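You operate a simulated robot arm through the tools that you are given. There is no shell and no other tool.

You run a simulated two-armed robot. Do the job below in one go: nothing can be reset, and whatever is moved stays where it is left.

Task
Move the work lamp plug to socket two and light the lamp.
Fine: switch sockets one and two off before the plug moves; socket one stays off.

Only the result counts: the job must be done as asked and must still hold three seconds after the hand-in. Knocking over, shifting, dropping, spilling or breaking anything else fails it.

Robot
Two 7-joint arms with three-finger grippers on one trunk that stands fixed in place. Base frame: the origin is at the foot of the trunk, x ahead of it, y to its left, z up. Lengths are in cm, angles in rad, forces in N, time in s.
The left shoulder is at [3, 12.4, 120.8], the right one opposite. With the tool pointing down near the work surface each hand reaches from about 10 to 78 cm from the base axis, measured 20 degrees to its own side. Payload 2.2 kg a hand.
The TCP of each hand is the grasp point between the finger pads, 2.8 cm short of the fingertips. In the tool frame z runs along the fingers and y along their closing line. The gripper opens to 10.2 cm. The gripper's body begins 7.1 cm behind the TCP.
Orientation is that of the tool frame in the base frame, as a unit quaternion [x, y, z, w]. With the fingers straight down and closing along the base's y, the tool's x points along the base's -x, its y along +y and its z along -z.

Tools
- The arms move only by the tool drive_tool. It takes "left_plan", "right_plan" or both (then of equal length, played together; a hand with none holds still); each is a list of rows, each a list of 7 numbers: the turn, a rotation vector about the tool's x, y, z in units of 90 degrees (1.0 is 90 degrees), then the shift along the tool's x, y, z in units of 100 mm (1.0 is 100 mm), then the gripper command, from -1 (fully open) to 1 (shut), values between in proportion. In form: [[ax, ay, az, tx, ty, tz, grip], ...]. A call has 1 to 20 rows; each row is the pose to reach, as a shift and turn from the pose commanded when the call began, along the tool's axes at that moment. A call with a number of a shift or a turn outside -1 to 1 is refused whole. A row lasts 0.2 s, in which the tool goes at most 5 cm and 0.15 rad; a call with a longer step from one row to the next is refused whole, and so is a gripper value outside its range. A pose out of reach is approached as far as the arm can. The call stops where the force on the tool passes 40 N (or 10 N more than at its start, if that is more) or the arm is blocked; 0.2 s more then pass. Each finger halts on what it meets, pressing with about 36 N; the grip force reading is that of the motor and also rises with nothing between the fingers. The clock runs only during rows and for 0.2 s after the last one: add rows that repeat a pose to give the fingers time. The reply holds the time, the measured pose of the TCP, the force on the tool along the base axes, the opening and the grip force, in the units named above and with some noise, with the torque about the TCP (base axes, N m) and any sound that the robot's microphone picked up, and new pictures: "show" is both (left out), scene, wrist or none (wrist: the cameras of the hands that moved).
- Cameras (640 x 400 px; columns grow to the right, rows downward): "scene" is now at [4.14, -4.43, 192.98]; the picture's right is [-0.53, -0.85, 0.00], its down [-0.58, 0.36, -0.73] and it looks along [0.62, -0.38, -0.69] (base axes); focal length 300 px, centre (320, 200). "left" rides on the left gripper at [7.2, 3.8, -8.6] in its tool frame; the picture's right is [-0.47, 0.89, 0.00], its down [-0.60, -0.32, -0.73] and it looks along [-0.65, -0.34, 0.68] (tool axes); focal length 256 px, centre (320, 200). "right" rides on the right gripper at [6.9, 4.4, -8.6] in its tool frame; the picture's right is [-0.53, 0.84, 0.00], its down [-0.58, -0.37, -0.73] and it looks along [-0.62, -0.39, 0.68] (tool axes); focal length 256 px, centre (320, 200). There is no depth. A picture from a camera that has moved, and an enlarged one, comes with that camera's place and axes in the base frame and with its lens.
- move_column(by): slides the trunk up (or, below 0, down) by that many cm; the arms and the scene camera ride with it, the base frame stays. It gives what a move gives, with no picture.
- aim_head(pan, tilt): turns the head with the scene camera to pan (to the left, within 2.496 rad either way) and tilt (down, from -0.506 to 1.204), counted from straight ahead of the robot. It gives what a move gives, and a new picture of the scene camera.
- inspect(camera, box): a new picture of the part [left, top, right, bottom] of that camera's present view, enlarged. The clock stands still meanwhile.
- sign_off(): hands the job in; it is judged then, once.

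Nothing tells you positions but the pictures and the camera data. Unless the task says otherwise, let go and move clear before handing in.

The tools are called after "Emit:" by a JSON object that holds its "method" and its "body". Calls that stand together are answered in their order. drive_tool: Moves the arms, as the interface text tells. Its arguments: {"type":"object","properties":{"left_plan":{"type":"array"},"right_plan":{"type":"array"},"show":{"type":"string","enum":["both","scene","wrist","none"]}},"required":[]} The other tools are called the same way: move_column (by) slides the trunk up or down; aim_head (pan, tilt) turns the head that bears the scene camera; inspect (camera, box) takes an enlarged picture of a part of a camera's view; sign_off () hands the job in.

At the start:

```text
time_s: 0.0
left_position: [41.39, 6.3, 164.06]
left_ee_rot: [0.0, 1.0, 0.0, 0.0]
left_ft_force: [0.3, 0.0, 0.1]
left_wrist_torque: [0.01, -0.02, 0.02]
left_width: 10.2
left_grip_force: 0.0
right_position: [37.68, -31.76, 165.03]
right_ee_rot: [0.0, 1.0, -0.001, 0.0]
right_ft_force: [-0.2, 0.7, -0.2]
right_wrist_torque: [-0.01, 0.02, -0.01]
right_width: 10.18
right_grip_force: 0.0
trunk travel left (down, up): [-45.0, 9.0]
head pan, tilt: [-0.553, 0.754]
```

scene: 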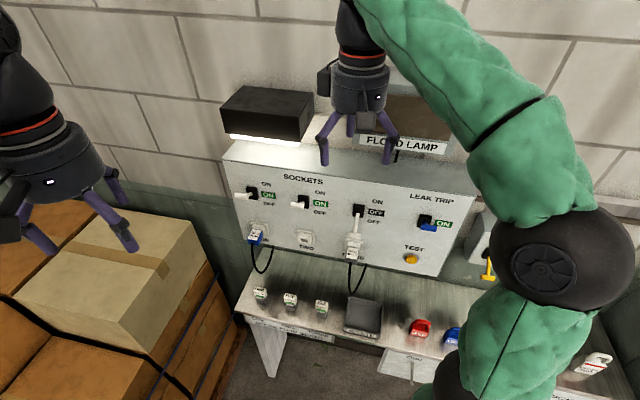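
right: 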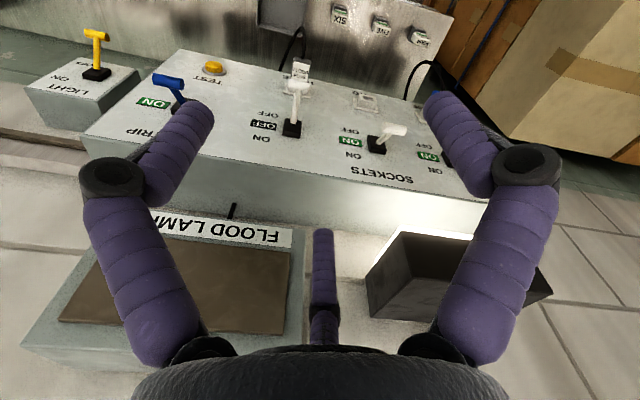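
left: 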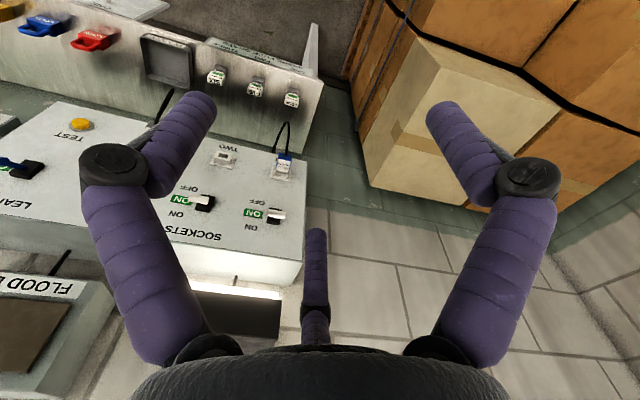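

I see a sloped or vertical panel with three sockets and switches, a leak trip switch, a test button, and plugs in sockets one and three. I'll enlarge the views to read the labels before moving anything.

Emit:
{"method": "inspect", "body": {"camera": "scene", "box": [210, 130, 370, 230]}}

Emit:
{"method": "inspect", "body": {"camera": "scene", "box": [220, 210, 380, 310]}}

Emit:
{"method": "inspect", "body": {"camera": "scene", "box": [330, 170, 490, 270]}}

Emit:
{"method": "inspect", "body": {"camera": "scene", "box": [340, 280, 640, 400]}}

Emit:
{"method": "inspect", "body": {"camera": "left", "box": [120, 90, 320, 290]}}

Emit:
{"method": "inspect", "body": {"camera": "right", "box": [220, 40, 480, 200]}}

```text
4.00 times, centred on (290, 180) of scene
camera zoom: at [4.14, -4.43, 192.98], right [-0.53, -0.85, 0.0], down [-0.58, 0.36, -0.73], along [0.62, -0.38, -0.69], focal length 1200 px, centre (440, 280)
```

zoom: 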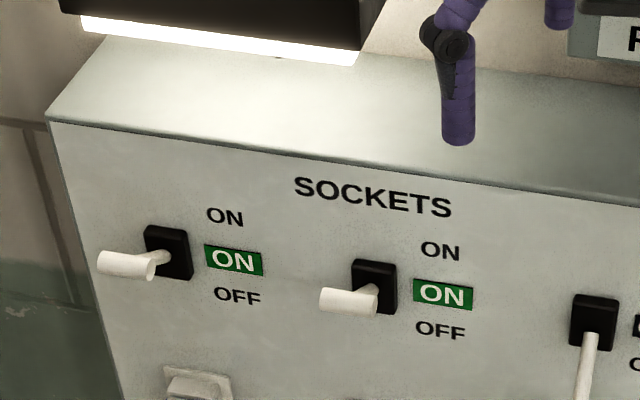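

```text
4.00 times, centred on (300, 260) of scene
camera zoom: at [4.14, -4.43, 192.98], right [-0.53, -0.85, 0.0], down [-0.58, 0.36, -0.73], along [0.62, -0.38, -0.69], focal length 1200 px, centre (400, -40)
```

zoom: 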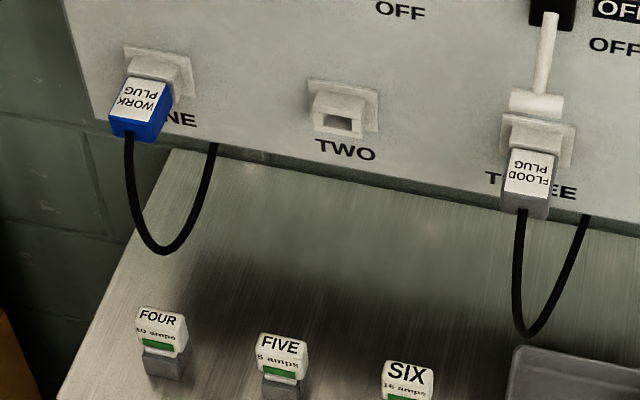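

```text
4.00 times, centred on (410, 220) of scene
camera zoom: at [4.14, -4.43, 192.98], right [-0.53, -0.85, 0.0], down [-0.58, 0.36, -0.73], along [0.62, -0.38, -0.69], focal length 1200 px, centre (-40, 120)
```

zoom: 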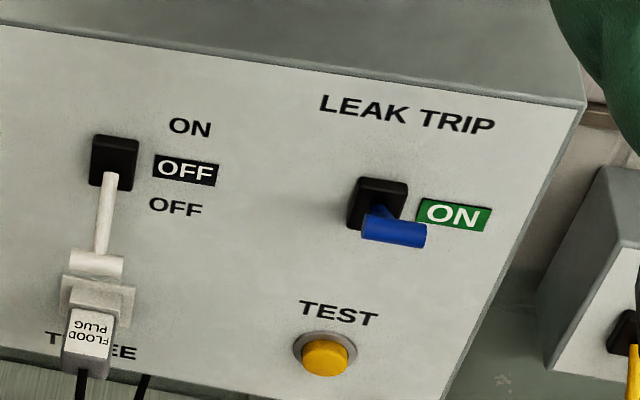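

```text
2.13 times, centred on (490, 340) of scene
camera zoom: at [4.14, -4.43, 192.98], right [-0.53, -0.85, 0.0], down [-0.58, 0.36, -0.73], along [0.62, -0.38, -0.69], focal length 640 px, centre (-43, -99)
```

zoom: 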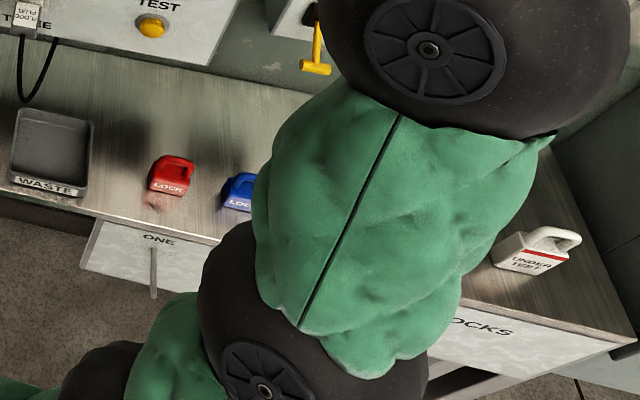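

```text
2.00 times, centred on (220, 190) of left
camera zoom: at [34.04, 10.0, 172.57], right [0.47, 0.89, 0.0], down [0.6, -0.32, 0.73], along [0.65, -0.34, -0.68], focal length 512 px, centre (520, 220)
```

zoom: 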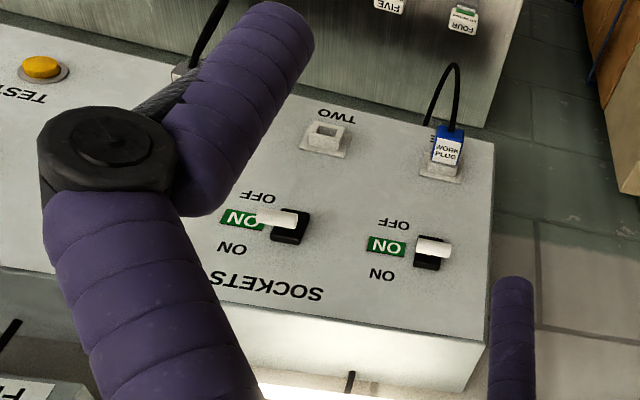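

```text
2.46 times, centred on (350, 120) of right
camera zoom: at [30.86, -27.56, 173.6], right [0.53, 0.84, 0.0], down [0.58, -0.37, 0.73], along [0.62, -0.39, -0.68], focal length 630 px, centre (246, 397)
```

zoom: 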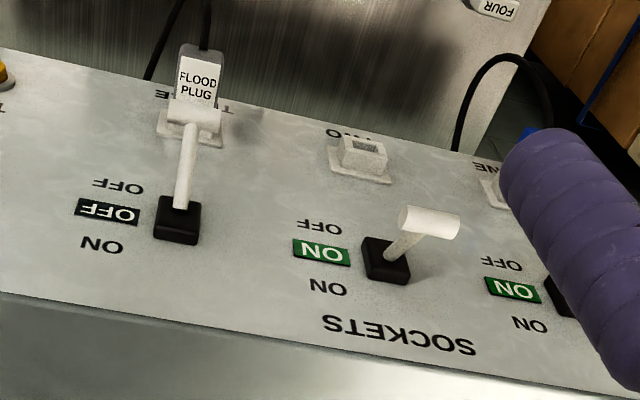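

The panel is vertical and faces about 45° to my left: switch 2 base near (60,-33,133), switch 1 near (72,-22,133), and sockets about 15 cm lower at z≈118. The levers at sockets one and two are up (ON). I'll first yaw the right hand square to the panel with the fingers shut.

Emit:
{"method": "drive_tool", "body": {"right_plan": [[0, 0, 0.09, 0, 0, 0, 1], [0, 0, 0.18, 0, 0, 0, 1], [0, 0, 0.27, 0, 0, 0, 1], [0, 0, 0.36, 0, 0, 0, 1], [0, 0, 0.44, 0, 0, 0, 1], [0, 0, 0.5, 0, 0, 0, 1]], "show": "scene"}}

```text
time_s: 1.4
left_position: [41.25, 6.3, 163.99]
left_ee_rot: [0.0, 1.0, 0.0, 0.0]
left_ft_force: [-0.9, -0.5, -0.3]
left_wrist_torque: [0.01, 0.0, 0.0]
left_width: 10.2
left_grip_force: 0.0
right_position: [37.83, -31.92, 164.85]
right_ee_rot: [0.385, 0.923, 0.0, 0.0]
right_ft_force: [0.1, 0.2, 0.3]
right_wrist_torque: [0.0, -0.02, -0.01]
right_width: 0.23
right_grip_force: 31.8
trunk travel left (down, up): [-45.0, 9.0]
head pan, tilt: [-0.553, 0.754]
camera scene: at [4.15, -4.43, 192.98], right [-0.53, -0.85, 0.0], down [-0.58, 0.36, -0.73], along [0.62, -0.38, -0.69], focal length 300 px, centre (320, 200)
```

scene: 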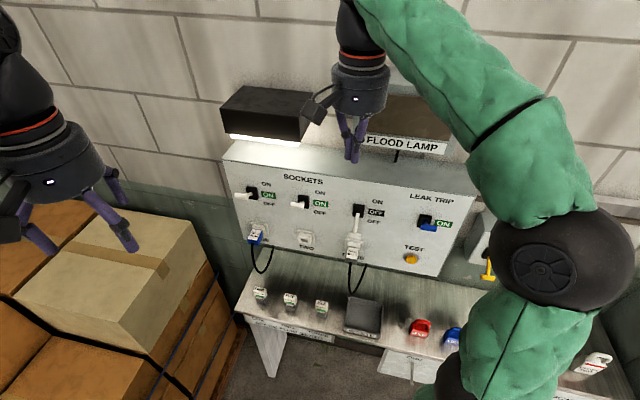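

The yaw worked and the hand is square to the panel. Next I pitch the tool up to about 18° below horizontal, keeping the grasp point in place.

Emit:
{"method": "drive_tool", "body": {"right_plan": [[0, -0.09, 0, 0, 0, 0, 1], [0, -0.18, 0, 0, 0, 0, 1], [0, -0.27, 0, 0, 0, 0, 1], [0, -0.36, 0, 0, 0, 0, 1], [0, -0.45, 0, 0, 0, 0, 1], [0, -0.54, 0, 0, 0, 0, 1], [0, -0.63, 0, 0, 0, 0, 1], [0, -0.72, 0, 0, 0, 0, 1], [0, -0.8, 0, 0, 0, 0, 1]], "show": "both"}}

```text
time_s: 3.4
left_position: [41.38, 6.4, 163.99]
left_ee_rot: [0.001, 1.0, 0.0, -0.001]
left_ft_force: [-0.2, -0.2, -0.5]
left_wrist_torque: [-0.02, 0.0, 0.02]
left_width: 10.19
left_grip_force: 0.0
right_position: [37.7, -31.83, 165.11]
right_ee_rot: [0.31, 0.747, -0.225, 0.544]
right_ft_force: [0.3, -0.4, 0.4]
right_wrist_torque: [0.01, 0.02, 0.0]
right_width: 0.21
right_grip_force: 31.6
trunk travel left (down, up): [-45.0, 9.0]
head pan, tilt: [-0.553, 0.754]
camera scene: at [4.1, -4.43, 192.98], right [-0.53, -0.85, 0.0], down [-0.58, 0.36, -0.73], along [0.62, -0.38, -0.69], focal length 300 px, centre (320, 200)
camera right: at [33.56, -21.51, 161.15], right [0.71, 0.48, 0.51], down [-0.63, 0.11, 0.77], along [0.32, -0.87, 0.38], focal length 256 px, centre (320, 200)
```

scene: 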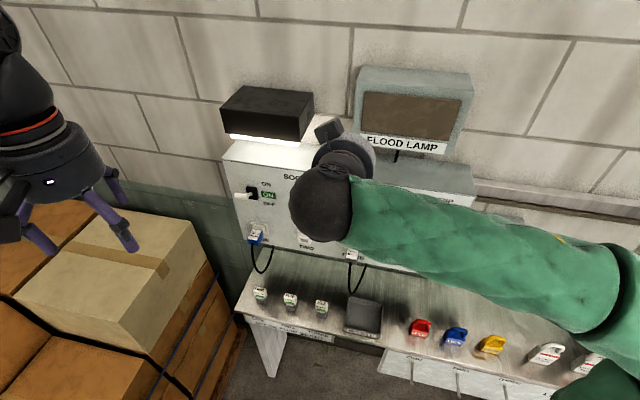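
right: 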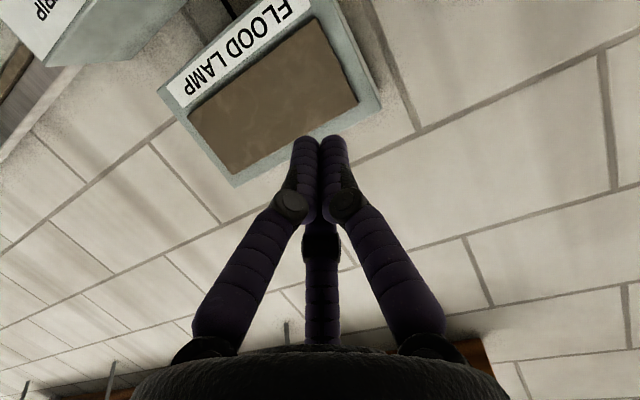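

The pitch is right, and the elbow has swung out to the right over free space. I'll now bring the hand down toward switch two in stages, staying well out from the panel.

Emit:
{"method": "drive_tool", "body": {"right_plan": [[0, 0, 0, 0.25, 0.18, 0.105, 1], [0, 0, 0, 0.5, 0.37, 0.21, 1], [0, 0, 0, 0.75, 0.55, 0.315, 1], [0, 0, 0, 1.0, 0.74, 0.42, 1]], "show": "both"}}

```text
time_s: 4.4
left_position: [41.51, 6.29, 163.97]
left_ee_rot: [-0.001, 1.0, 0.0, -0.001]
left_ft_force: [1.1, -0.1, -0.4]
left_wrist_torque: [-0.02, 0.01, -0.03]
left_width: 10.21
left_grip_force: 0.0
right_position: [43.59, -27.42, 154.32]
right_ee_rot: [0.31, 0.747, -0.225, 0.543]
right_ft_force: [0.0, -0.3, 0.0]
right_wrist_torque: [-0.02, 0.02, -0.04]
right_width: 0.21
right_grip_force: 31.6
trunk travel left (down, up): [-45.0, 9.0]
head pan, tilt: [-0.553, 0.754]
camera scene: at [4.32, -4.32, 192.98], right [-0.53, -0.85, 0.0], down [-0.58, 0.36, -0.73], along [0.62, -0.38, -0.69], focal length 300 px, centre (320, 200)
camera right: at [39.43, -17.04, 150.42], right [0.71, 0.48, 0.51], down [-0.62, 0.11, 0.77], along [0.32, -0.87, 0.38], focal length 256 px, centre (320, 200)
```

scene: 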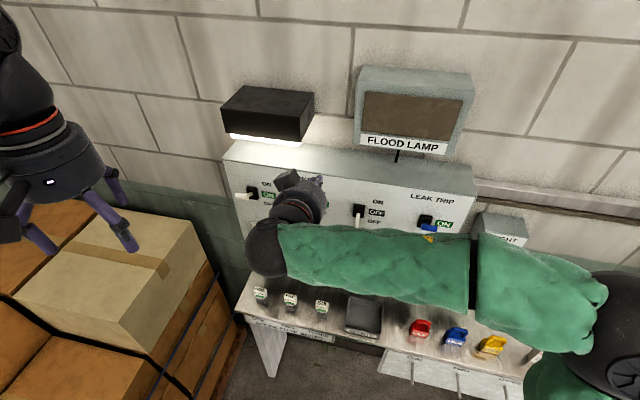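
right: 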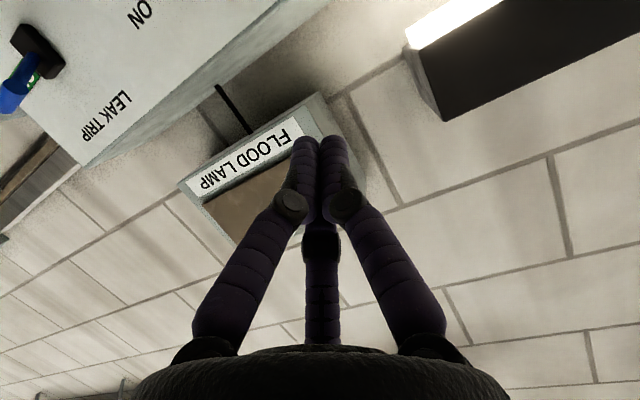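

The arm is moving cleanly, with the forearm running parallel to the panel. I'll continue down toward the standoff point in front of switch two.

Emit:
{"method": "drive_tool", "body": {"right_plan": [[0, 0, 0, 0.25, 0.19, 0.11, 1], [0, 0, 0, 0.5, 0.37, 0.2, 1], [0, 0, 0, 0.75, 0.56, 0.3, 1], [0, 0, 0, 1.0, 0.745, 0.4, 1]], "show": "both"}}

```text
time_s: 5.4
left_position: [41.64, 6.44, 163.95]
left_ee_rot: [0.001, 1.0, 0.0, -0.001]
left_ft_force: [0.8, -0.5, 0.5]
left_wrist_torque: [-0.03, 0.02, 0.02]
left_width: 10.2
left_grip_force: 0.0
right_position: [49.47, -22.42, 143.31]
right_ee_rot: [0.309, 0.748, -0.225, 0.543]
right_ft_force: [-0.8, 0.4, 0.0]
right_wrist_torque: [-0.02, 0.03, -0.03]
right_width: 0.2
right_grip_force: 31.3
trunk travel left (down, up): [-45.0, 9.0]
head pan, tilt: [-0.553, 0.754]
camera scene: at [4.37, -4.3, 192.98], right [-0.53, -0.85, 0.0], down [-0.58, 0.36, -0.73], along [0.62, -0.38, -0.69], focal length 300 px, centre (320, 200)
camera right: at [45.29, -12.15, 139.39], right [0.72, 0.48, 0.51], down [-0.62, 0.11, 0.78], along [0.32, -0.87, 0.38], focal length 256 px, centre (320, 200)
```

scene: 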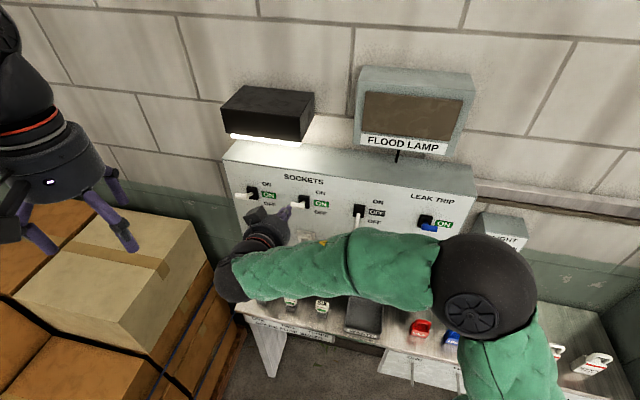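
right: 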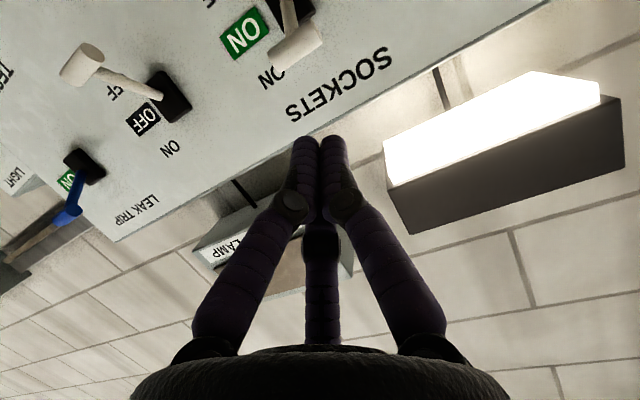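

The wrist camera shows switch two's T-bar just ahead of and below the fingertips, near (56,-29.5,137), and the wrist camera's fix agrees with the scene camera's. I'll move in above the bar before pressing down.

Emit:
{"method": "drive_tool", "body": {"right_plan": [[0, 0, 0, -0.05, -0.005, 0.2, 1], [0, 0, 0, -0.1, -0.01, 0.4, 1], [0, 0, 0, -0.15, -0.015, 0.6, 1], [0, 0, 0, -0.17, -0.02, 0.815, 1]], "show": "both"}}

Emit:
{"method": "inspect", "body": {"camera": "scene", "box": [220, 150, 380, 250]}}

```text
time_s: 6.4
left_position: [41.43, 6.28, 163.92]
left_ee_rot: [0.0, 1.0, 0.0, 0.0]
left_ft_force: [0.0, -0.8, -0.2]
left_wrist_torque: [0.06, 0.01, 0.01]
left_width: 10.22
left_grip_force: 0.1
right_position: [55.1, -28.63, 142.41]
right_ee_rot: [0.309, 0.748, -0.225, 0.543]
right_ft_force: [-0.7, 1.0, -0.3]
right_wrist_torque: [-0.05, -0.01, -0.02]
right_width: 0.22
right_grip_force: 31.4
trunk travel left (down, up): [-45.0, 9.0]
head pan, tilt: [-0.553, 0.754]
camera scene: at [4.28, -4.46, 192.98], right [-0.53, -0.85, 0.0], down [-0.58, 0.36, -0.73], along [0.62, -0.38, -0.69], focal length 300 px, centre (320, 200)
camera right: at [51.01, -18.31, 138.5], right [0.72, 0.48, 0.51], down [-0.62, 0.11, 0.78], along [0.32, -0.87, 0.38], focal length 256 px, centre (320, 200)
```

scene: 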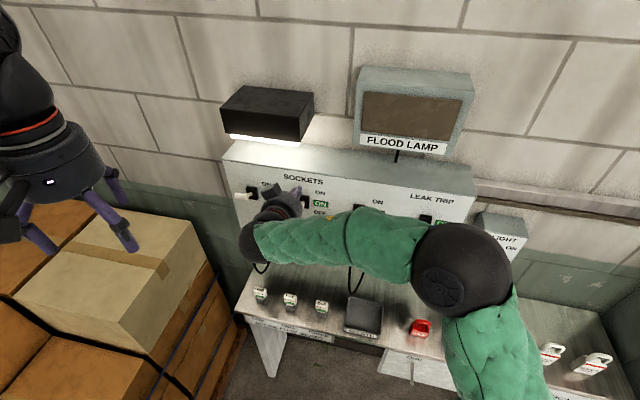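
right: 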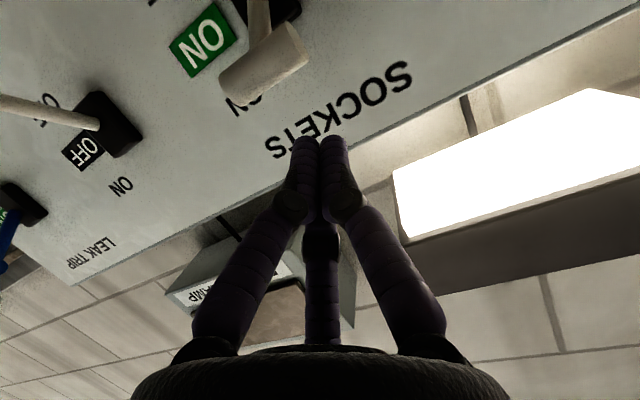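

```text
4.00 times, centred on (300, 200) of scene
camera zoom: at [4.28, -4.46, 192.98], right [-0.53, -0.85, 0.0], down [-0.58, 0.36, -0.73], along [0.62, -0.38, -0.69], focal length 1200 px, centre (400, 200)
```

zoom: 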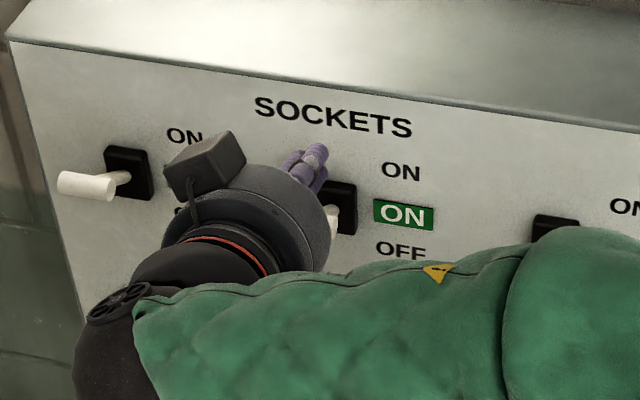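

The scene zoom confirms the fingertips sit directly above switch two's lever bar. Now I press it straight down in small steps.

Emit:
{"method": "drive_tool", "body": {"right_plan": [[0, 0, 0, 0.095, 0, 0.031, 1], [0, 0, 0, 0.19, 0, 0.062, 1], [0, 0, 0, 0.285, 0, 0.093, 1], [0, 0, 0, 0.38, 0, 0.124, 1], [0, 0, 0, 0.476, 0, 0.155, 1], [0, 0, 0, 0.571, 0, 0.185, 1], [0, 0, 0, 0.666, 0, 0.216, 1], [0, 0, 0, 0.761, 0, 0.247, 1], [0, 0, 0, 0.856, 0, 0.278, 1], [0, 0, 0, 0.951, 0, 0.309, 1]], "show": "both"}}

Emit:
{"method": "inspect", "body": {"camera": "scene", "box": [220, 150, 380, 250]}}

```text
time_s: 8.6
left_position: [41.4, 6.27, 164.06]
left_ee_rot: [0.001, 1.0, 0.0, 0.0]
left_ft_force: [0.6, -1.1, -0.5]
left_wrist_torque: [-0.01, 0.01, 0.0]
left_width: 10.18
left_grip_force: 0.0
right_position: [54.98, -28.56, 132.55]
right_ee_rot: [0.31, 0.747, -0.226, 0.543]
right_ft_force: [0.4, -0.1, 0.1]
right_wrist_torque: [0.02, 0.0, 0.0]
right_width: 0.22
right_grip_force: 31.1
trunk travel left (down, up): [-45.0, 9.0]
head pan, tilt: [-0.553, 0.754]
camera scene: at [4.18, -4.44, 192.98], right [-0.53, -0.85, 0.0], down [-0.58, 0.36, -0.73], along [0.62, -0.38, -0.69], focal length 300 px, centre (320, 200)
camera right: at [50.91, -18.13, 128.6], right [0.71, 0.48, 0.51], down [-0.62, 0.11, 0.77], along [0.32, -0.87, 0.38], focal length 256 px, centre (320, 200)
```

scene: 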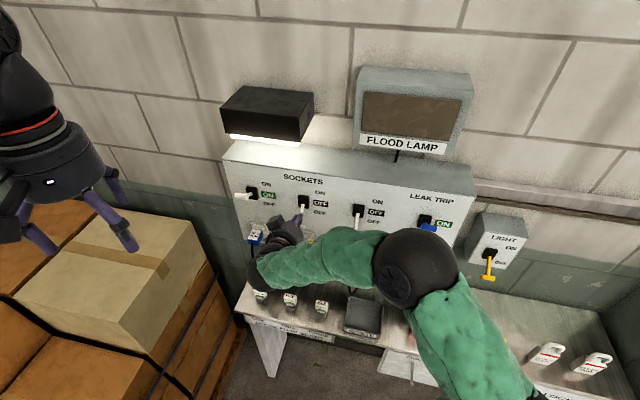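
right: 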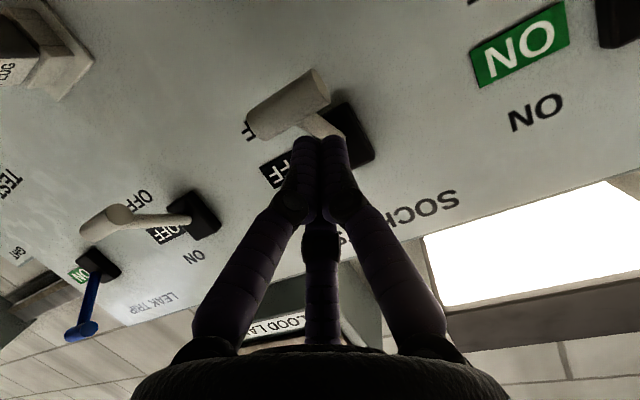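

```text
4.00 times, centred on (300, 200) of scene
camera zoom: at [4.18, -4.44, 192.98], right [-0.53, -0.85, 0.0], down [-0.58, 0.36, -0.73], along [0.62, -0.38, -0.69], focal length 1200 px, centre (400, 200)
```

zoom: 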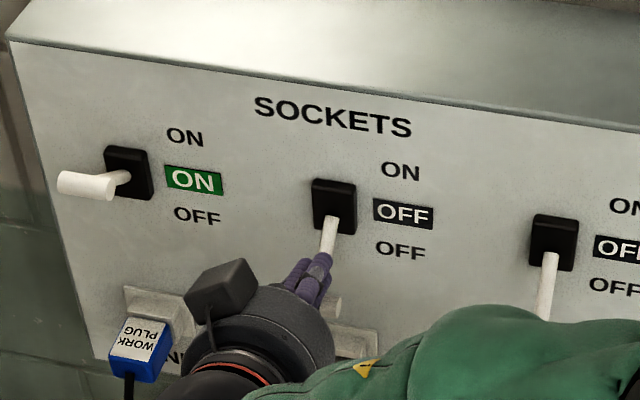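

Switch two's indicator now reads OFF. Next I lift the hand back above the bars and slide left along the panel to switch one.

Emit:
{"method": "drive_tool", "body": {"right_plan": [[0, 0, 0, -0.3, 0, -0.15, 1], [0, 0, 0, -0.6, 0, -0.3, 1], [0, 0, 0, -0.95, 0, -0.4, 1], [0, 0, 0, -0.95, 0.35, -0.4, 1], [0, 0, 0, -0.95, 0.7, -0.4, 1], [0, 0, 0, -0.95, 1.0, -0.4, 1]], "show": "both"}}

```text
time_s: 10.0
left_position: [41.49, 6.51, 163.99]
left_ee_rot: [0.0, 1.0, 0.0, 0.0]
left_ft_force: [0.1, -0.2, 0.0]
left_wrist_torque: [-0.02, 0.03, 0.02]
left_width: 10.19
left_grip_force: 0.0
right_position: [61.71, -20.84, 142.59]
right_ee_rot: [0.31, 0.747, -0.226, 0.542]
right_ft_force: [0.3, 0.5, 0.3]
right_wrist_torque: [-0.02, -0.02, -0.03]
right_width: 0.22
right_grip_force: 31.3
trunk travel left (down, up): [-45.0, 9.0]
head pan, tilt: [-0.553, 0.754]
camera scene: at [4.23, -4.34, 192.98], right [-0.53, -0.85, 0.0], down [-0.58, 0.36, -0.73], along [0.62, -0.38, -0.69], focal length 300 px, centre (320, 200)
camera right: at [57.49, -10.54, 138.77], right [0.72, 0.48, 0.51], down [-0.62, 0.11, 0.78], along [0.32, -0.87, 0.38], focal length 256 px, centre (320, 200)
```

scene: 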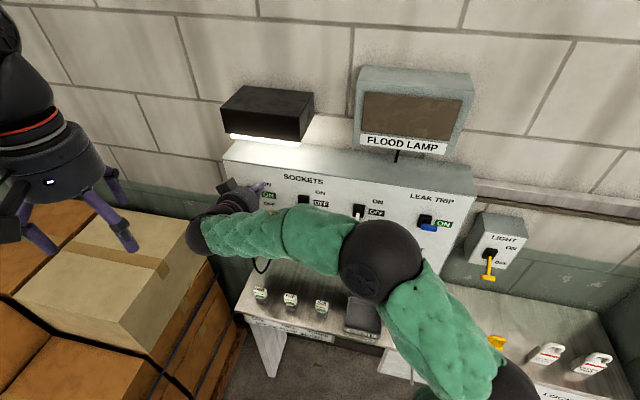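
right: 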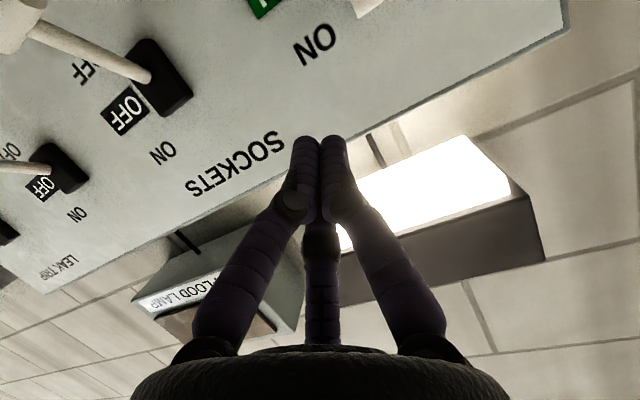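

Switch two stays OFF, and switch one's lever is still up, ahead and to the left. I'll move the remaining 6 cm over and check before pressing.

Emit:
{"method": "drive_tool", "body": {"right_plan": [[0, 0, 0, 0, 0.3, 0, 1], [0, 0, 0, 0, 0.587, 0, 1], [0, 0, 0, -0.014, 0.587, 0.107, 1]], "show": "wrist"}}

Emit:
{"method": "inspect", "body": {"camera": "scene", "box": [170, 150, 330, 250]}}

```text
time_s: 10.8
left_position: [41.33, 6.12, 164.04]
left_ee_rot: [0.0, 1.0, 0.0, -0.001]
left_ft_force: [-0.2, 0.6, 0.6]
left_wrist_torque: [0.02, 0.0, -0.02]
left_width: 10.19
left_grip_force: 0.0
right_position: [66.6, -17.65, 142.59]
right_ee_rot: [0.31, 0.747, -0.225, 0.543]
right_ft_force: [0.1, 0.2, -0.2]
right_wrist_torque: [0.01, 0.0, 0.04]
right_width: 0.23
right_grip_force: 31.4
trunk travel left (down, up): [-45.0, 9.0]
head pan, tilt: [-0.553, 0.754]
camera right: at [62.33, -7.31, 138.69], right [0.71, 0.48, 0.51], down [-0.62, 0.11, 0.77], along [0.32, -0.87, 0.38], focal length 256 px, centre (320, 200)
```

right: 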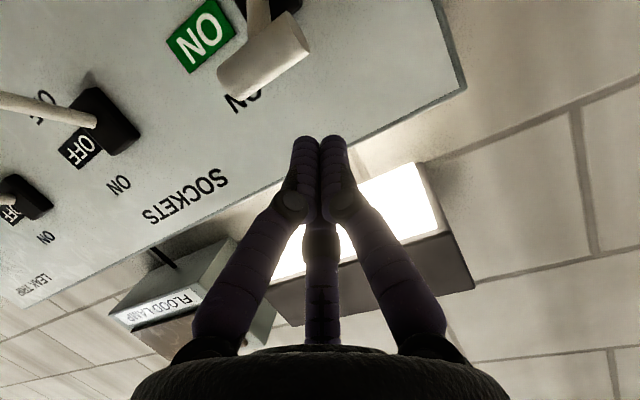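

```text
4.00 times, centred on (250, 200) of scene
camera zoom: at [4.07, -4.59, 192.98], right [-0.53, -0.85, 0.0], down [-0.58, 0.36, -0.73], along [0.62, -0.38, -0.69], focal length 1200 px, centre (600, 200)
```

zoom: 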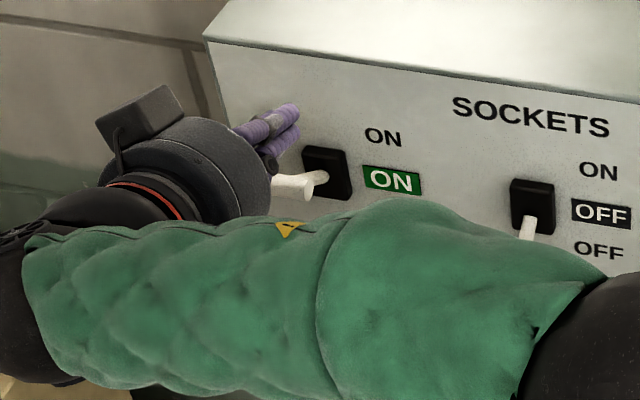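

The wrist view matches the picture I had before pressing switch two, so the fingertips are placed the same way over switch one's bar. Pressing down.

Emit:
{"method": "drive_tool", "body": {"right_plan": [[0, 0, 0, 0.095, 0, 0.031, 1], [0, 0, 0, 0.19, 0, 0.062, 1], [0, 0, 0, 0.285, 0, 0.093, 1], [0, 0, 0, 0.38, 0, 0.124, 1], [0, 0, 0, 0.476, 0, 0.155, 1], [0, 0, 0, 0.571, 0, 0.185, 1], [0, 0, 0, 0.666, 0, 0.216, 1], [0, 0, 0, 0.761, 0, 0.247, 1], [0, 0, 0, 0.856, 0, 0.278, 1], [0, 0, 0, 0.951, 0, 0.309, 1]], "show": "both"}}

Emit:
{"method": "inspect", "body": {"camera": "scene", "box": [170, 170, 330, 270]}}

```text
time_s: 13.0
left_position: [41.32, 6.32, 163.98]
left_ee_rot: [0.0, 1.0, 0.0, 0.0]
left_ft_force: [0.1, -0.1, 0.6]
left_wrist_torque: [-0.01, 0.02, 0.03]
left_width: 10.18
left_grip_force: 0.0
right_position: [66.35, -17.37, 132.54]
right_ee_rot: [0.309, 0.747, -0.224, 0.543]
right_ft_force: [-0.3, -0.3, -0.7]
right_wrist_torque: [0.0, -0.01, 0.04]
right_width: 0.21
right_grip_force: 31.6
trunk travel left (down, up): [-45.0, 9.0]
head pan, tilt: [-0.553, 0.754]
camera scene: at [4.18, -4.43, 192.98], right [-0.53, -0.85, 0.0], down [-0.58, 0.36, -0.73], along [0.62, -0.38, -0.69], focal length 300 px, centre (320, 200)
camera right: at [62.23, -7.06, 128.67], right [0.71, 0.48, 0.51], down [-0.62, 0.11, 0.77], along [0.32, -0.87, 0.38], focal length 256 px, centre (320, 200)
```

scene: 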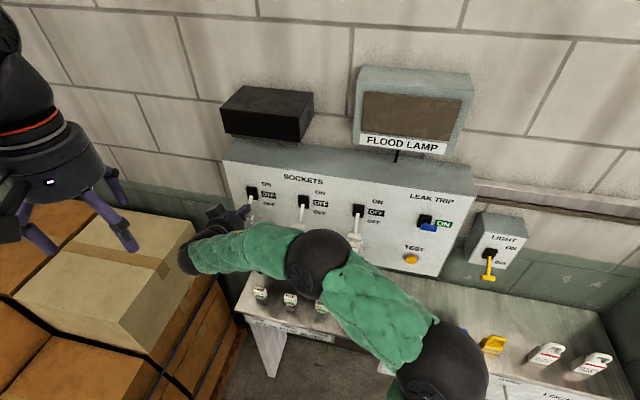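
right: 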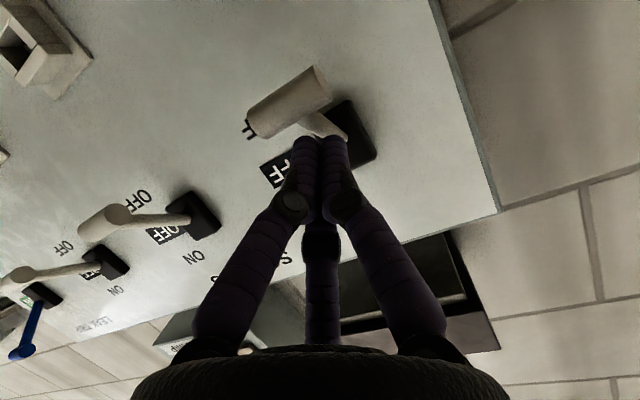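

```text
4.00 times, centred on (250, 220) of scene
camera zoom: at [4.18, -4.43, 192.98], right [-0.53, -0.85, 0.0], down [-0.58, 0.36, -0.73], along [0.62, -0.38, -0.69], focal length 1200 px, centre (600, 120)
```

zoom: 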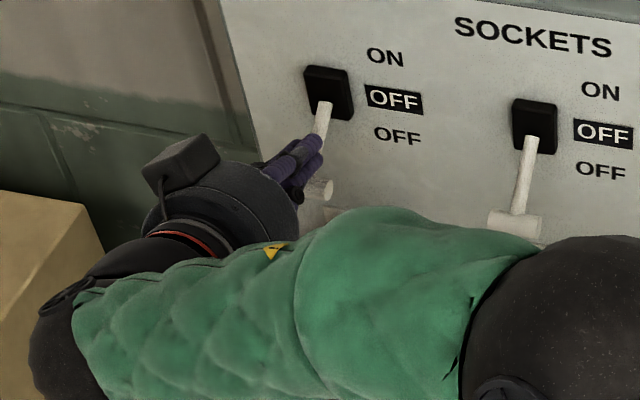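

Sockets one and two both read OFF and the work lamp has gone dark. I'll back out from the panel, lower the hand in front of the blue work plug and open the fingers to look at it.

Emit:
{"method": "drive_tool", "body": {"right_plan": [[0, 0, 0, -0.143, 0, -0.046, 1], [0, 0, 0, -0.04, 0, -0.36, 1], [0, 0, 0, 0.06, 0, -0.68, 1], [0, 0, 0, 0.166, 0, -0.99, 1], [0, 0, 0, 0.58, 0, -0.86, 0], [0, 0, 0, 0.99, 0, -0.73, -1], [0, 0, 0, 0.99, 0, -0.73, -1]], "show": "both"}}

```text
time_s: 14.6
left_position: [41.18, 6.31, 164.01]
left_ee_rot: [0.001, 1.0, 0.0, 0.0]
left_ft_force: [0.2, -0.3, 0.3]
left_wrist_torque: [0.01, -0.01, 0.01]
left_width: 10.22
left_grip_force: 0.1
right_position: [59.41, -10.31, 125.46]
right_ee_rot: [0.31, 0.747, -0.225, 0.543]
right_ft_force: [-0.6, 0.6, -0.2]
right_wrist_torque: [0.01, -0.02, 0.01]
right_width: 10.19
right_grip_force: 0.1
trunk travel left (down, up): [-45.0, 9.0]
head pan, tilt: [-0.553, 0.754]
camera scene: at [4.03, -4.43, 192.99], right [-0.53, -0.85, 0.0], down [-0.58, 0.36, -0.73], along [0.62, -0.38, -0.68], focal length 300 px, centre (320, 200)
camera right: at [55.33, 0.07, 121.54], right [0.71, 0.48, 0.51], down [-0.62, 0.11, 0.77], along [0.32, -0.87, 0.38], focal length 256 px, centre (320, 200)
```

scene: 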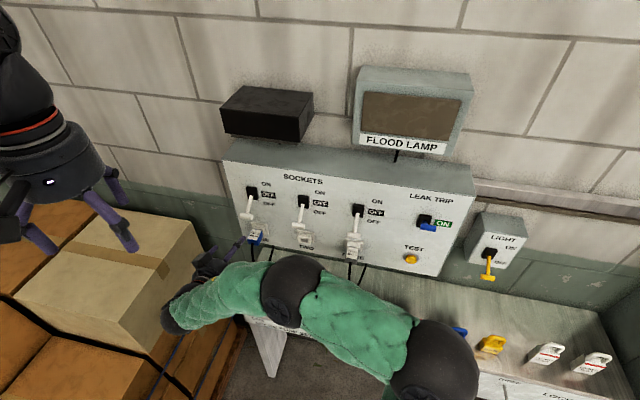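
right: 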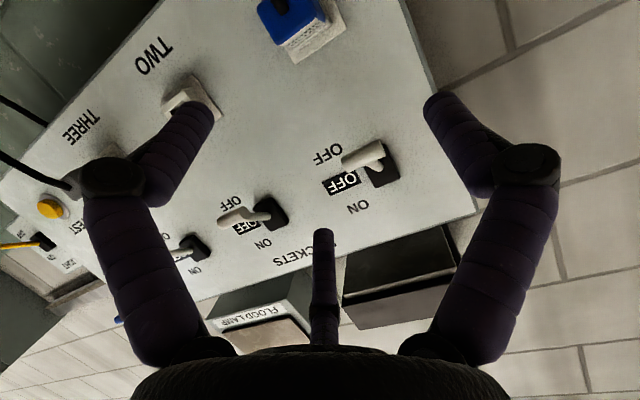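

The blue plug in socket one and the empty socket two are visible from below-front. I'll lower to plug height.

Emit:
{"method": "drive_tool", "body": {"right_plan": [[0, 0, 0, 0.24, 0, 0.08, -1], [0, 0, 0, 0.48, 0, 0.155, -1], [0, 0, 0, 0.713, 0, 0.232, -1]], "show": "both"}}

Emit:
{"method": "inspect", "body": {"camera": "right", "box": [240, 20, 440, 145]}}

Emit:
{"method": "inspect", "body": {"camera": "right", "box": [120, 60, 320, 185]}}

Emit:
{"method": "inspect", "body": {"camera": "scene", "box": [200, 190, 360, 290]}}

```text
time_s: 15.4
left_position: [41.43, 6.34, 164.0]
left_ee_rot: [0.001, 1.0, 0.0, 0.0]
left_ft_force: [-0.5, 0.2, 0.5]
left_wrist_torque: [0.01, 0.04, -0.02]
left_width: 10.19
left_grip_force: 0.1
right_position: [59.63, -10.21, 117.98]
right_ee_rot: [0.311, 0.747, -0.225, 0.543]
right_ft_force: [0.7, -0.5, 0.4]
right_wrist_torque: [0.02, 0.01, -0.01]
right_width: 10.18
right_grip_force: 0.0
trunk travel left (down, up): [-45.0, 9.0]
head pan, tilt: [-0.553, 0.754]
camera scene: at [4.26, -4.39, 192.98], right [-0.53, -0.85, 0.0], down [-0.58, 0.36, -0.73], along [0.62, -0.38, -0.69], focal length 300 px, centre (320, 200)
camera right: at [55.43, 0.16, 114.03], right [0.71, 0.48, 0.51], down [-0.62, 0.11, 0.77], along [0.32, -0.87, 0.38], focal length 256 px, centre (320, 200)
```

scene: 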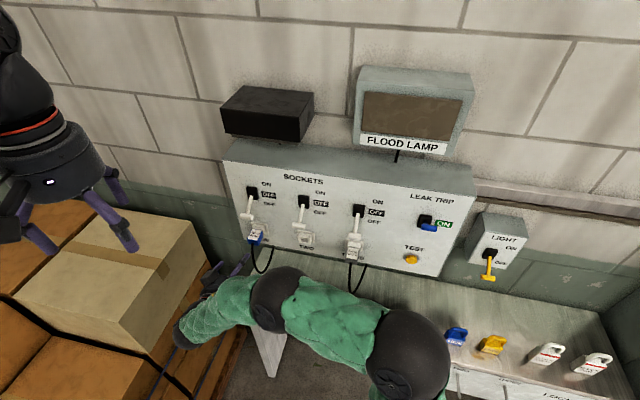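
right: 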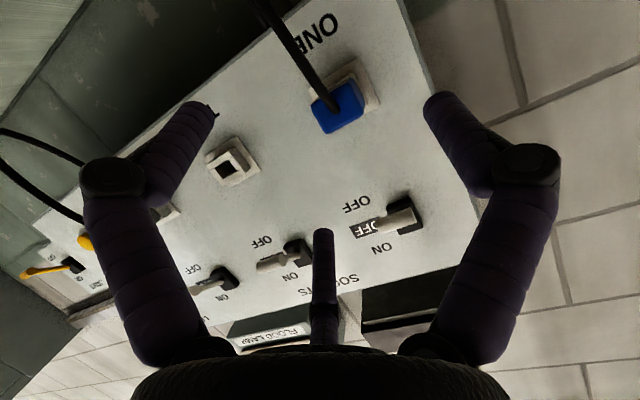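

```text
3.20 times, centred on (340, 82) of right
camera zoom: at [55.43, 0.16, 114.03], right [0.71, 0.48, 0.51], down [-0.62, 0.11, 0.77], along [0.32, -0.87, 0.38], focal length 819 px, centre (256, 576)
```

zoom: 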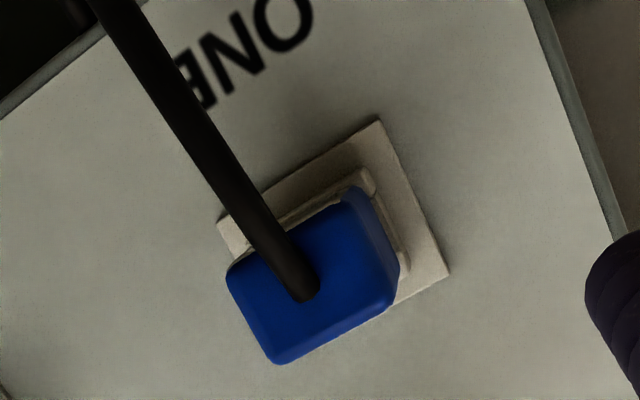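

```text
3.20 times, centred on (220, 122) of right
camera zoom: at [55.43, 0.16, 114.03], right [0.71, 0.48, 0.51], down [-0.62, 0.11, 0.77], along [0.32, -0.87, 0.38], focal length 819 px, centre (640, 448)
```

zoom: 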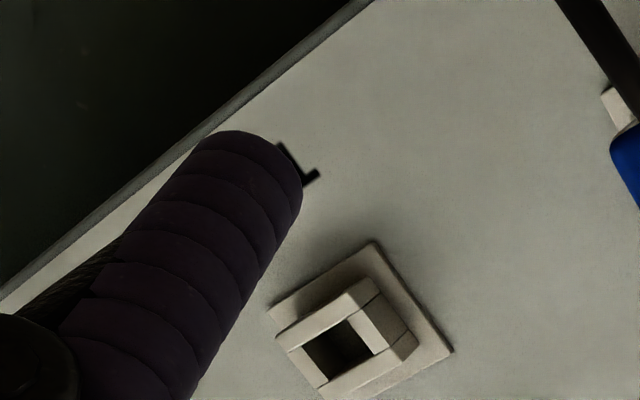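

```text
4.00 times, centred on (280, 240) of scene
camera zoom: at [4.26, -4.39, 192.98], right [-0.53, -0.85, 0.0], down [-0.58, 0.36, -0.73], along [0.62, -0.38, -0.69], focal length 1200 px, centre (480, 40)
```

zoom: 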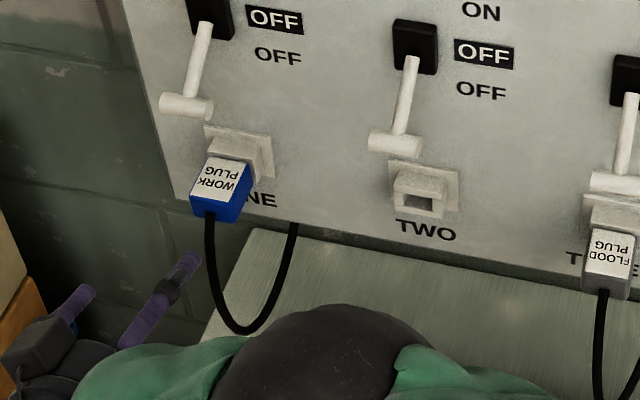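

The plug is a box about 3.4 cm wide, its outer face centred near (67.2,-17.8,117), and socket two is a plain square tube. I'll go most of the way in with open fingers either side of it.

Emit:
{"method": "drive_tool", "body": {"right_plan": [[0, 0, 0, -0.05, 0, 0.27, -0.6], [0, 0, 0, -0.11, 0, 0.54, -0.4], [0, 0, 0, -0.19, 0, 0.8, -0.4]], "show": "both"}}

Emit:
{"method": "inspect", "body": {"camera": "scene", "box": [200, 190, 360, 290]}}

```text
time_s: 16.2
left_position: [41.38, 6.17, 164.13]
left_ee_rot: [0.0, 1.0, 0.0, 0.0]
left_ft_force: [0.6, -0.1, -0.2]
left_wrist_torque: [-0.01, 0.03, -0.01]
left_width: 10.21
left_grip_force: 0.2
right_position: [65.14, -16.25, 117.25]
right_ee_rot: [0.31, 0.748, -0.225, 0.542]
right_ft_force: [-0.6, -0.2, -1.0]
right_wrist_torque: [-0.01, -0.02, -0.05]
right_width: 7.15
right_grip_force: 0.0
trunk travel left (down, up): [-45.0, 9.0]
head pan, tilt: [-0.553, 0.754]
camera scene: at [4.2, -4.51, 192.98], right [-0.53, -0.85, 0.0], down [-0.58, 0.36, -0.73], along [0.62, -0.38, -0.69], focal length 300 px, centre (320, 200)
camera right: at [60.95, -5.98, 113.37], right [0.72, 0.48, 0.51], down [-0.62, 0.11, 0.77], along [0.32, -0.87, 0.38], focal length 256 px, centre (320, 200)
```

scene: 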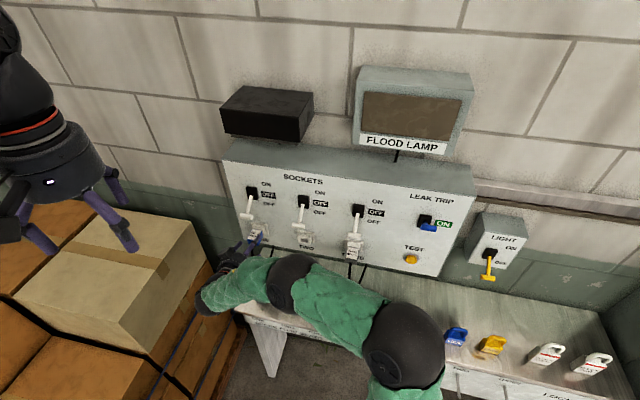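
right: 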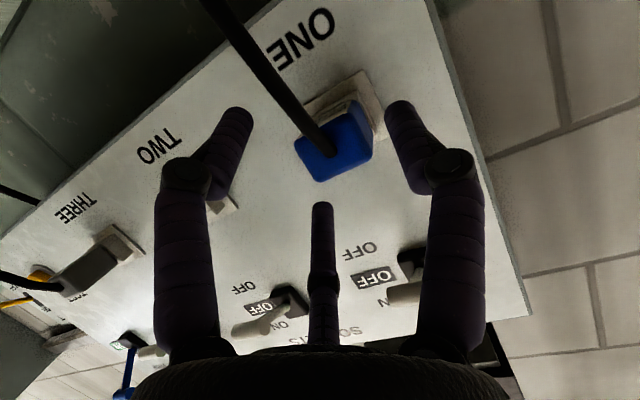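

```text
4.00 times, centred on (280, 240) of scene
camera zoom: at [4.2, -4.51, 192.98], right [-0.53, -0.85, 0.0], down [-0.58, 0.36, -0.73], along [0.62, -0.38, -0.69], focal length 1200 px, centre (480, 40)
```

zoom: 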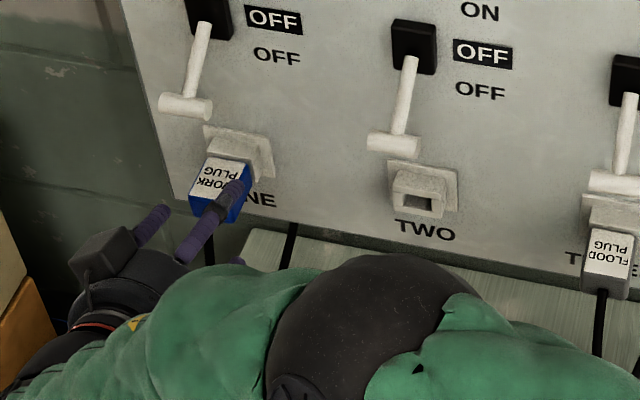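

The fingers straddle the plug with it slightly toward the left finger. I'll shift 0.3 cm left, come in the last 2 cm with a 5 cm opening, and check before closing.

Emit:
{"method": "drive_tool", "body": {"right_plan": [[0, 0, 0, -0.02, 0.033, 0.05, -0.2], [0, 0, 0, -0.04, 0.033, 0.14, -0.1], [0, 0, 0, -0.057, 0.033, 0.224, -0.05]], "show": "wrist"}}

Emit:
{"method": "inspect", "body": {"camera": "right", "box": [200, 60, 440, 210]}}

Emit:
{"method": "inspect", "body": {"camera": "scene", "box": [200, 200, 320, 275]}}

```text
time_s: 17.0
left_position: [41.41, 6.37, 164.01]
left_ee_rot: [0.0, 1.0, 0.0, 0.0]
left_ft_force: [0.6, -0.2, -0.6]
left_wrist_torque: [0.01, 0.06, 0.01]
left_width: 10.18
left_grip_force: 0.1
right_position: [66.96, -17.56, 117.14]
right_ee_rot: [0.31, 0.747, -0.226, 0.543]
right_ft_force: [-1.1, -0.3, 0.3]
right_wrist_torque: [0.0, 0.01, 0.01]
right_width: 5.32
right_grip_force: 0.1
trunk travel left (down, up): [-45.0, 9.0]
head pan, tilt: [-0.553, 0.754]
camera right: at [62.79, -7.26, 113.25], right [0.71, 0.48, 0.51], down [-0.62, 0.11, 0.77], along [0.32, -0.87, 0.38], focal length 256 px, centre (320, 200)
```

right: 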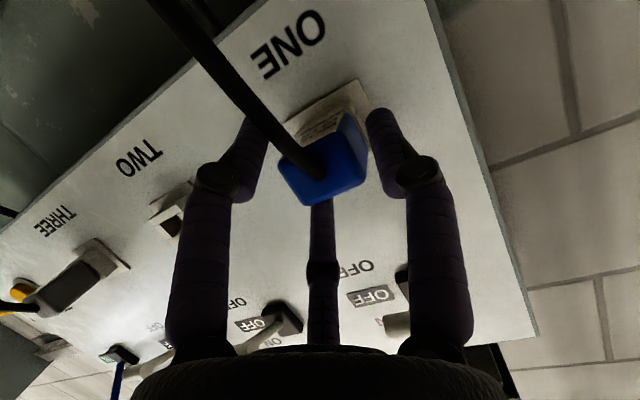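

```text
2.67 times, centred on (320, 135) of right
camera zoom: at [62.79, -7.26, 113.25], right [0.71, 0.48, 0.51], down [-0.62, 0.11, 0.77], along [0.32, -0.87, 0.38], focal length 683 px, centre (320, 373)
```

zoom: 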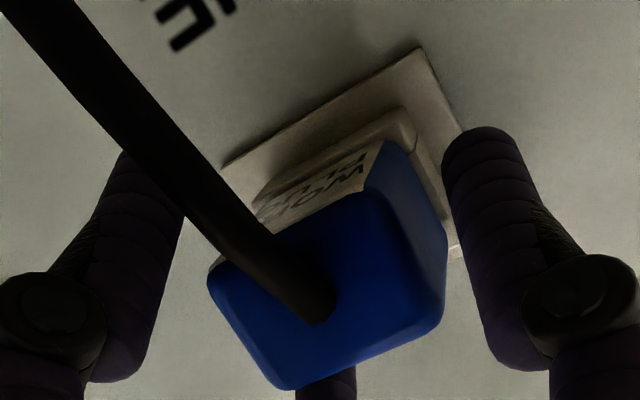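

```text
5.33 times, centred on (260, 238) of scene
camera zoom: at [4.16, -4.42, 192.98], right [-0.53, -0.85, 0.0], down [-0.58, 0.36, -0.73], along [0.62, -0.38, -0.69], focal length 1601 px, centre (640, 0)
```

zoom: 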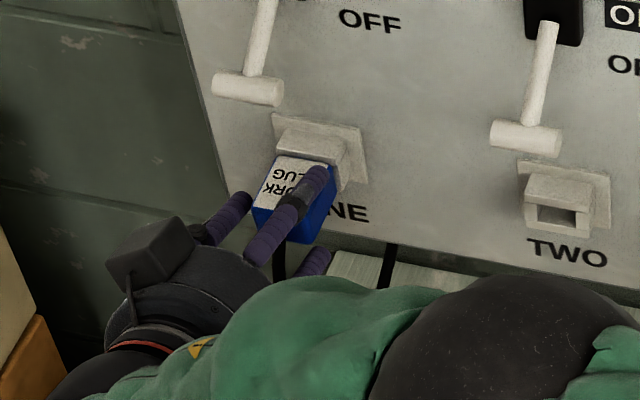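

The plug is centred between the two fingers, with the fingertips short of the socket tube. Closing the grip now.

Emit:
{"method": "drive_tool", "body": {"right_plan": [[0, 0, 0, 0, 0, 0, 0.3], [0, 0, 0, 0, 0, 0, 1], [0, 0, 0, 0, 0, 0, 1], [0, 0, 0, 0, 0, 0, 1]], "show": "wrist"}}

Emit:
{"method": "inspect", "body": {"camera": "right", "box": [200, 60, 440, 210]}}

Emit:
{"method": "inspect", "body": {"camera": "scene", "box": [200, 200, 320, 275]}}

```text
time_s: 18.0
left_position: [41.05, 6.38, 164.12]
left_ee_rot: [0.001, 1.0, 0.001, 0.001]
left_ft_force: [-1.5, -0.2, 0.2]
left_wrist_torque: [0.0, -0.01, -0.03]
left_width: 10.2
left_grip_force: 0.1
right_position: [66.92, -17.57, 117.46]
right_ee_rot: [0.311, 0.745, -0.225, 0.545]
right_ft_force: [-3.2, -2.5, 17.4]
right_wrist_torque: [-0.79, -0.66, -0.21]
right_width: 4.17
right_grip_force: 36.1
trunk travel left (down, up): [-45.0, 9.0]
head pan, tilt: [-0.553, 0.754]
camera right: at [62.72, -7.28, 113.55], right [0.71, 0.48, 0.51], down [-0.63, 0.11, 0.77], along [0.31, -0.87, 0.38], focal length 256 px, centre (320, 200)
```

right: 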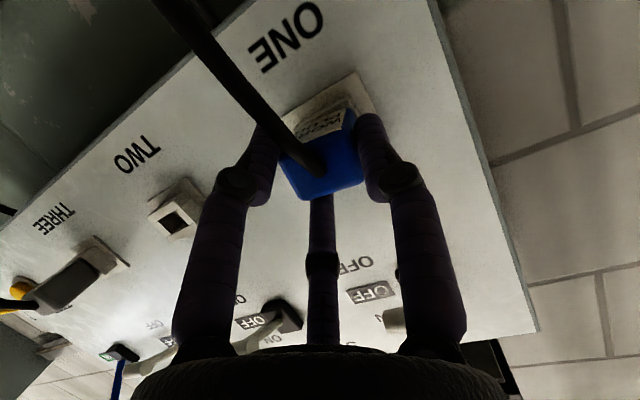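

```text
2.67 times, centred on (320, 135) of right
camera zoom: at [62.72, -7.28, 113.55], right [0.71, 0.48, 0.51], down [-0.63, 0.11, 0.77], along [0.31, -0.87, 0.38], focal length 683 px, centre (320, 373)
```

zoom: 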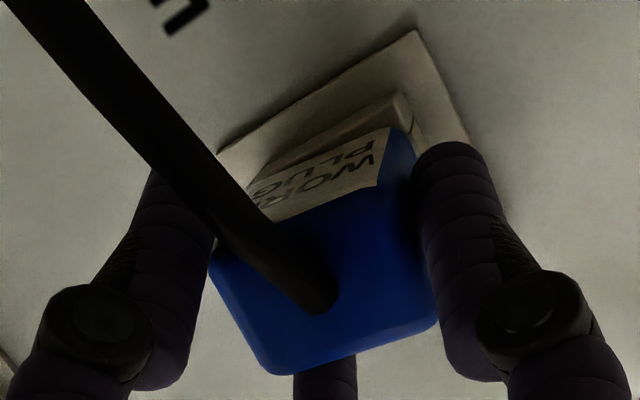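

```text
5.33 times, centred on (260, 238) of scene
camera zoom: at [3.85, -4.41, 193.0], right [-0.53, -0.85, 0.0], down [-0.58, 0.36, -0.73], along [0.62, -0.38, -0.68], focal length 1601 px, centre (640, 0)
```

zoom: 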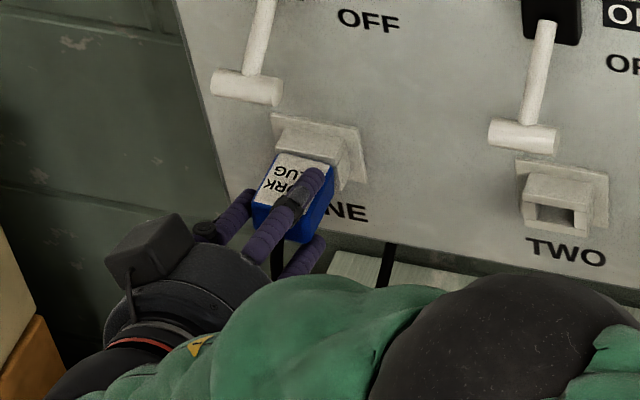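

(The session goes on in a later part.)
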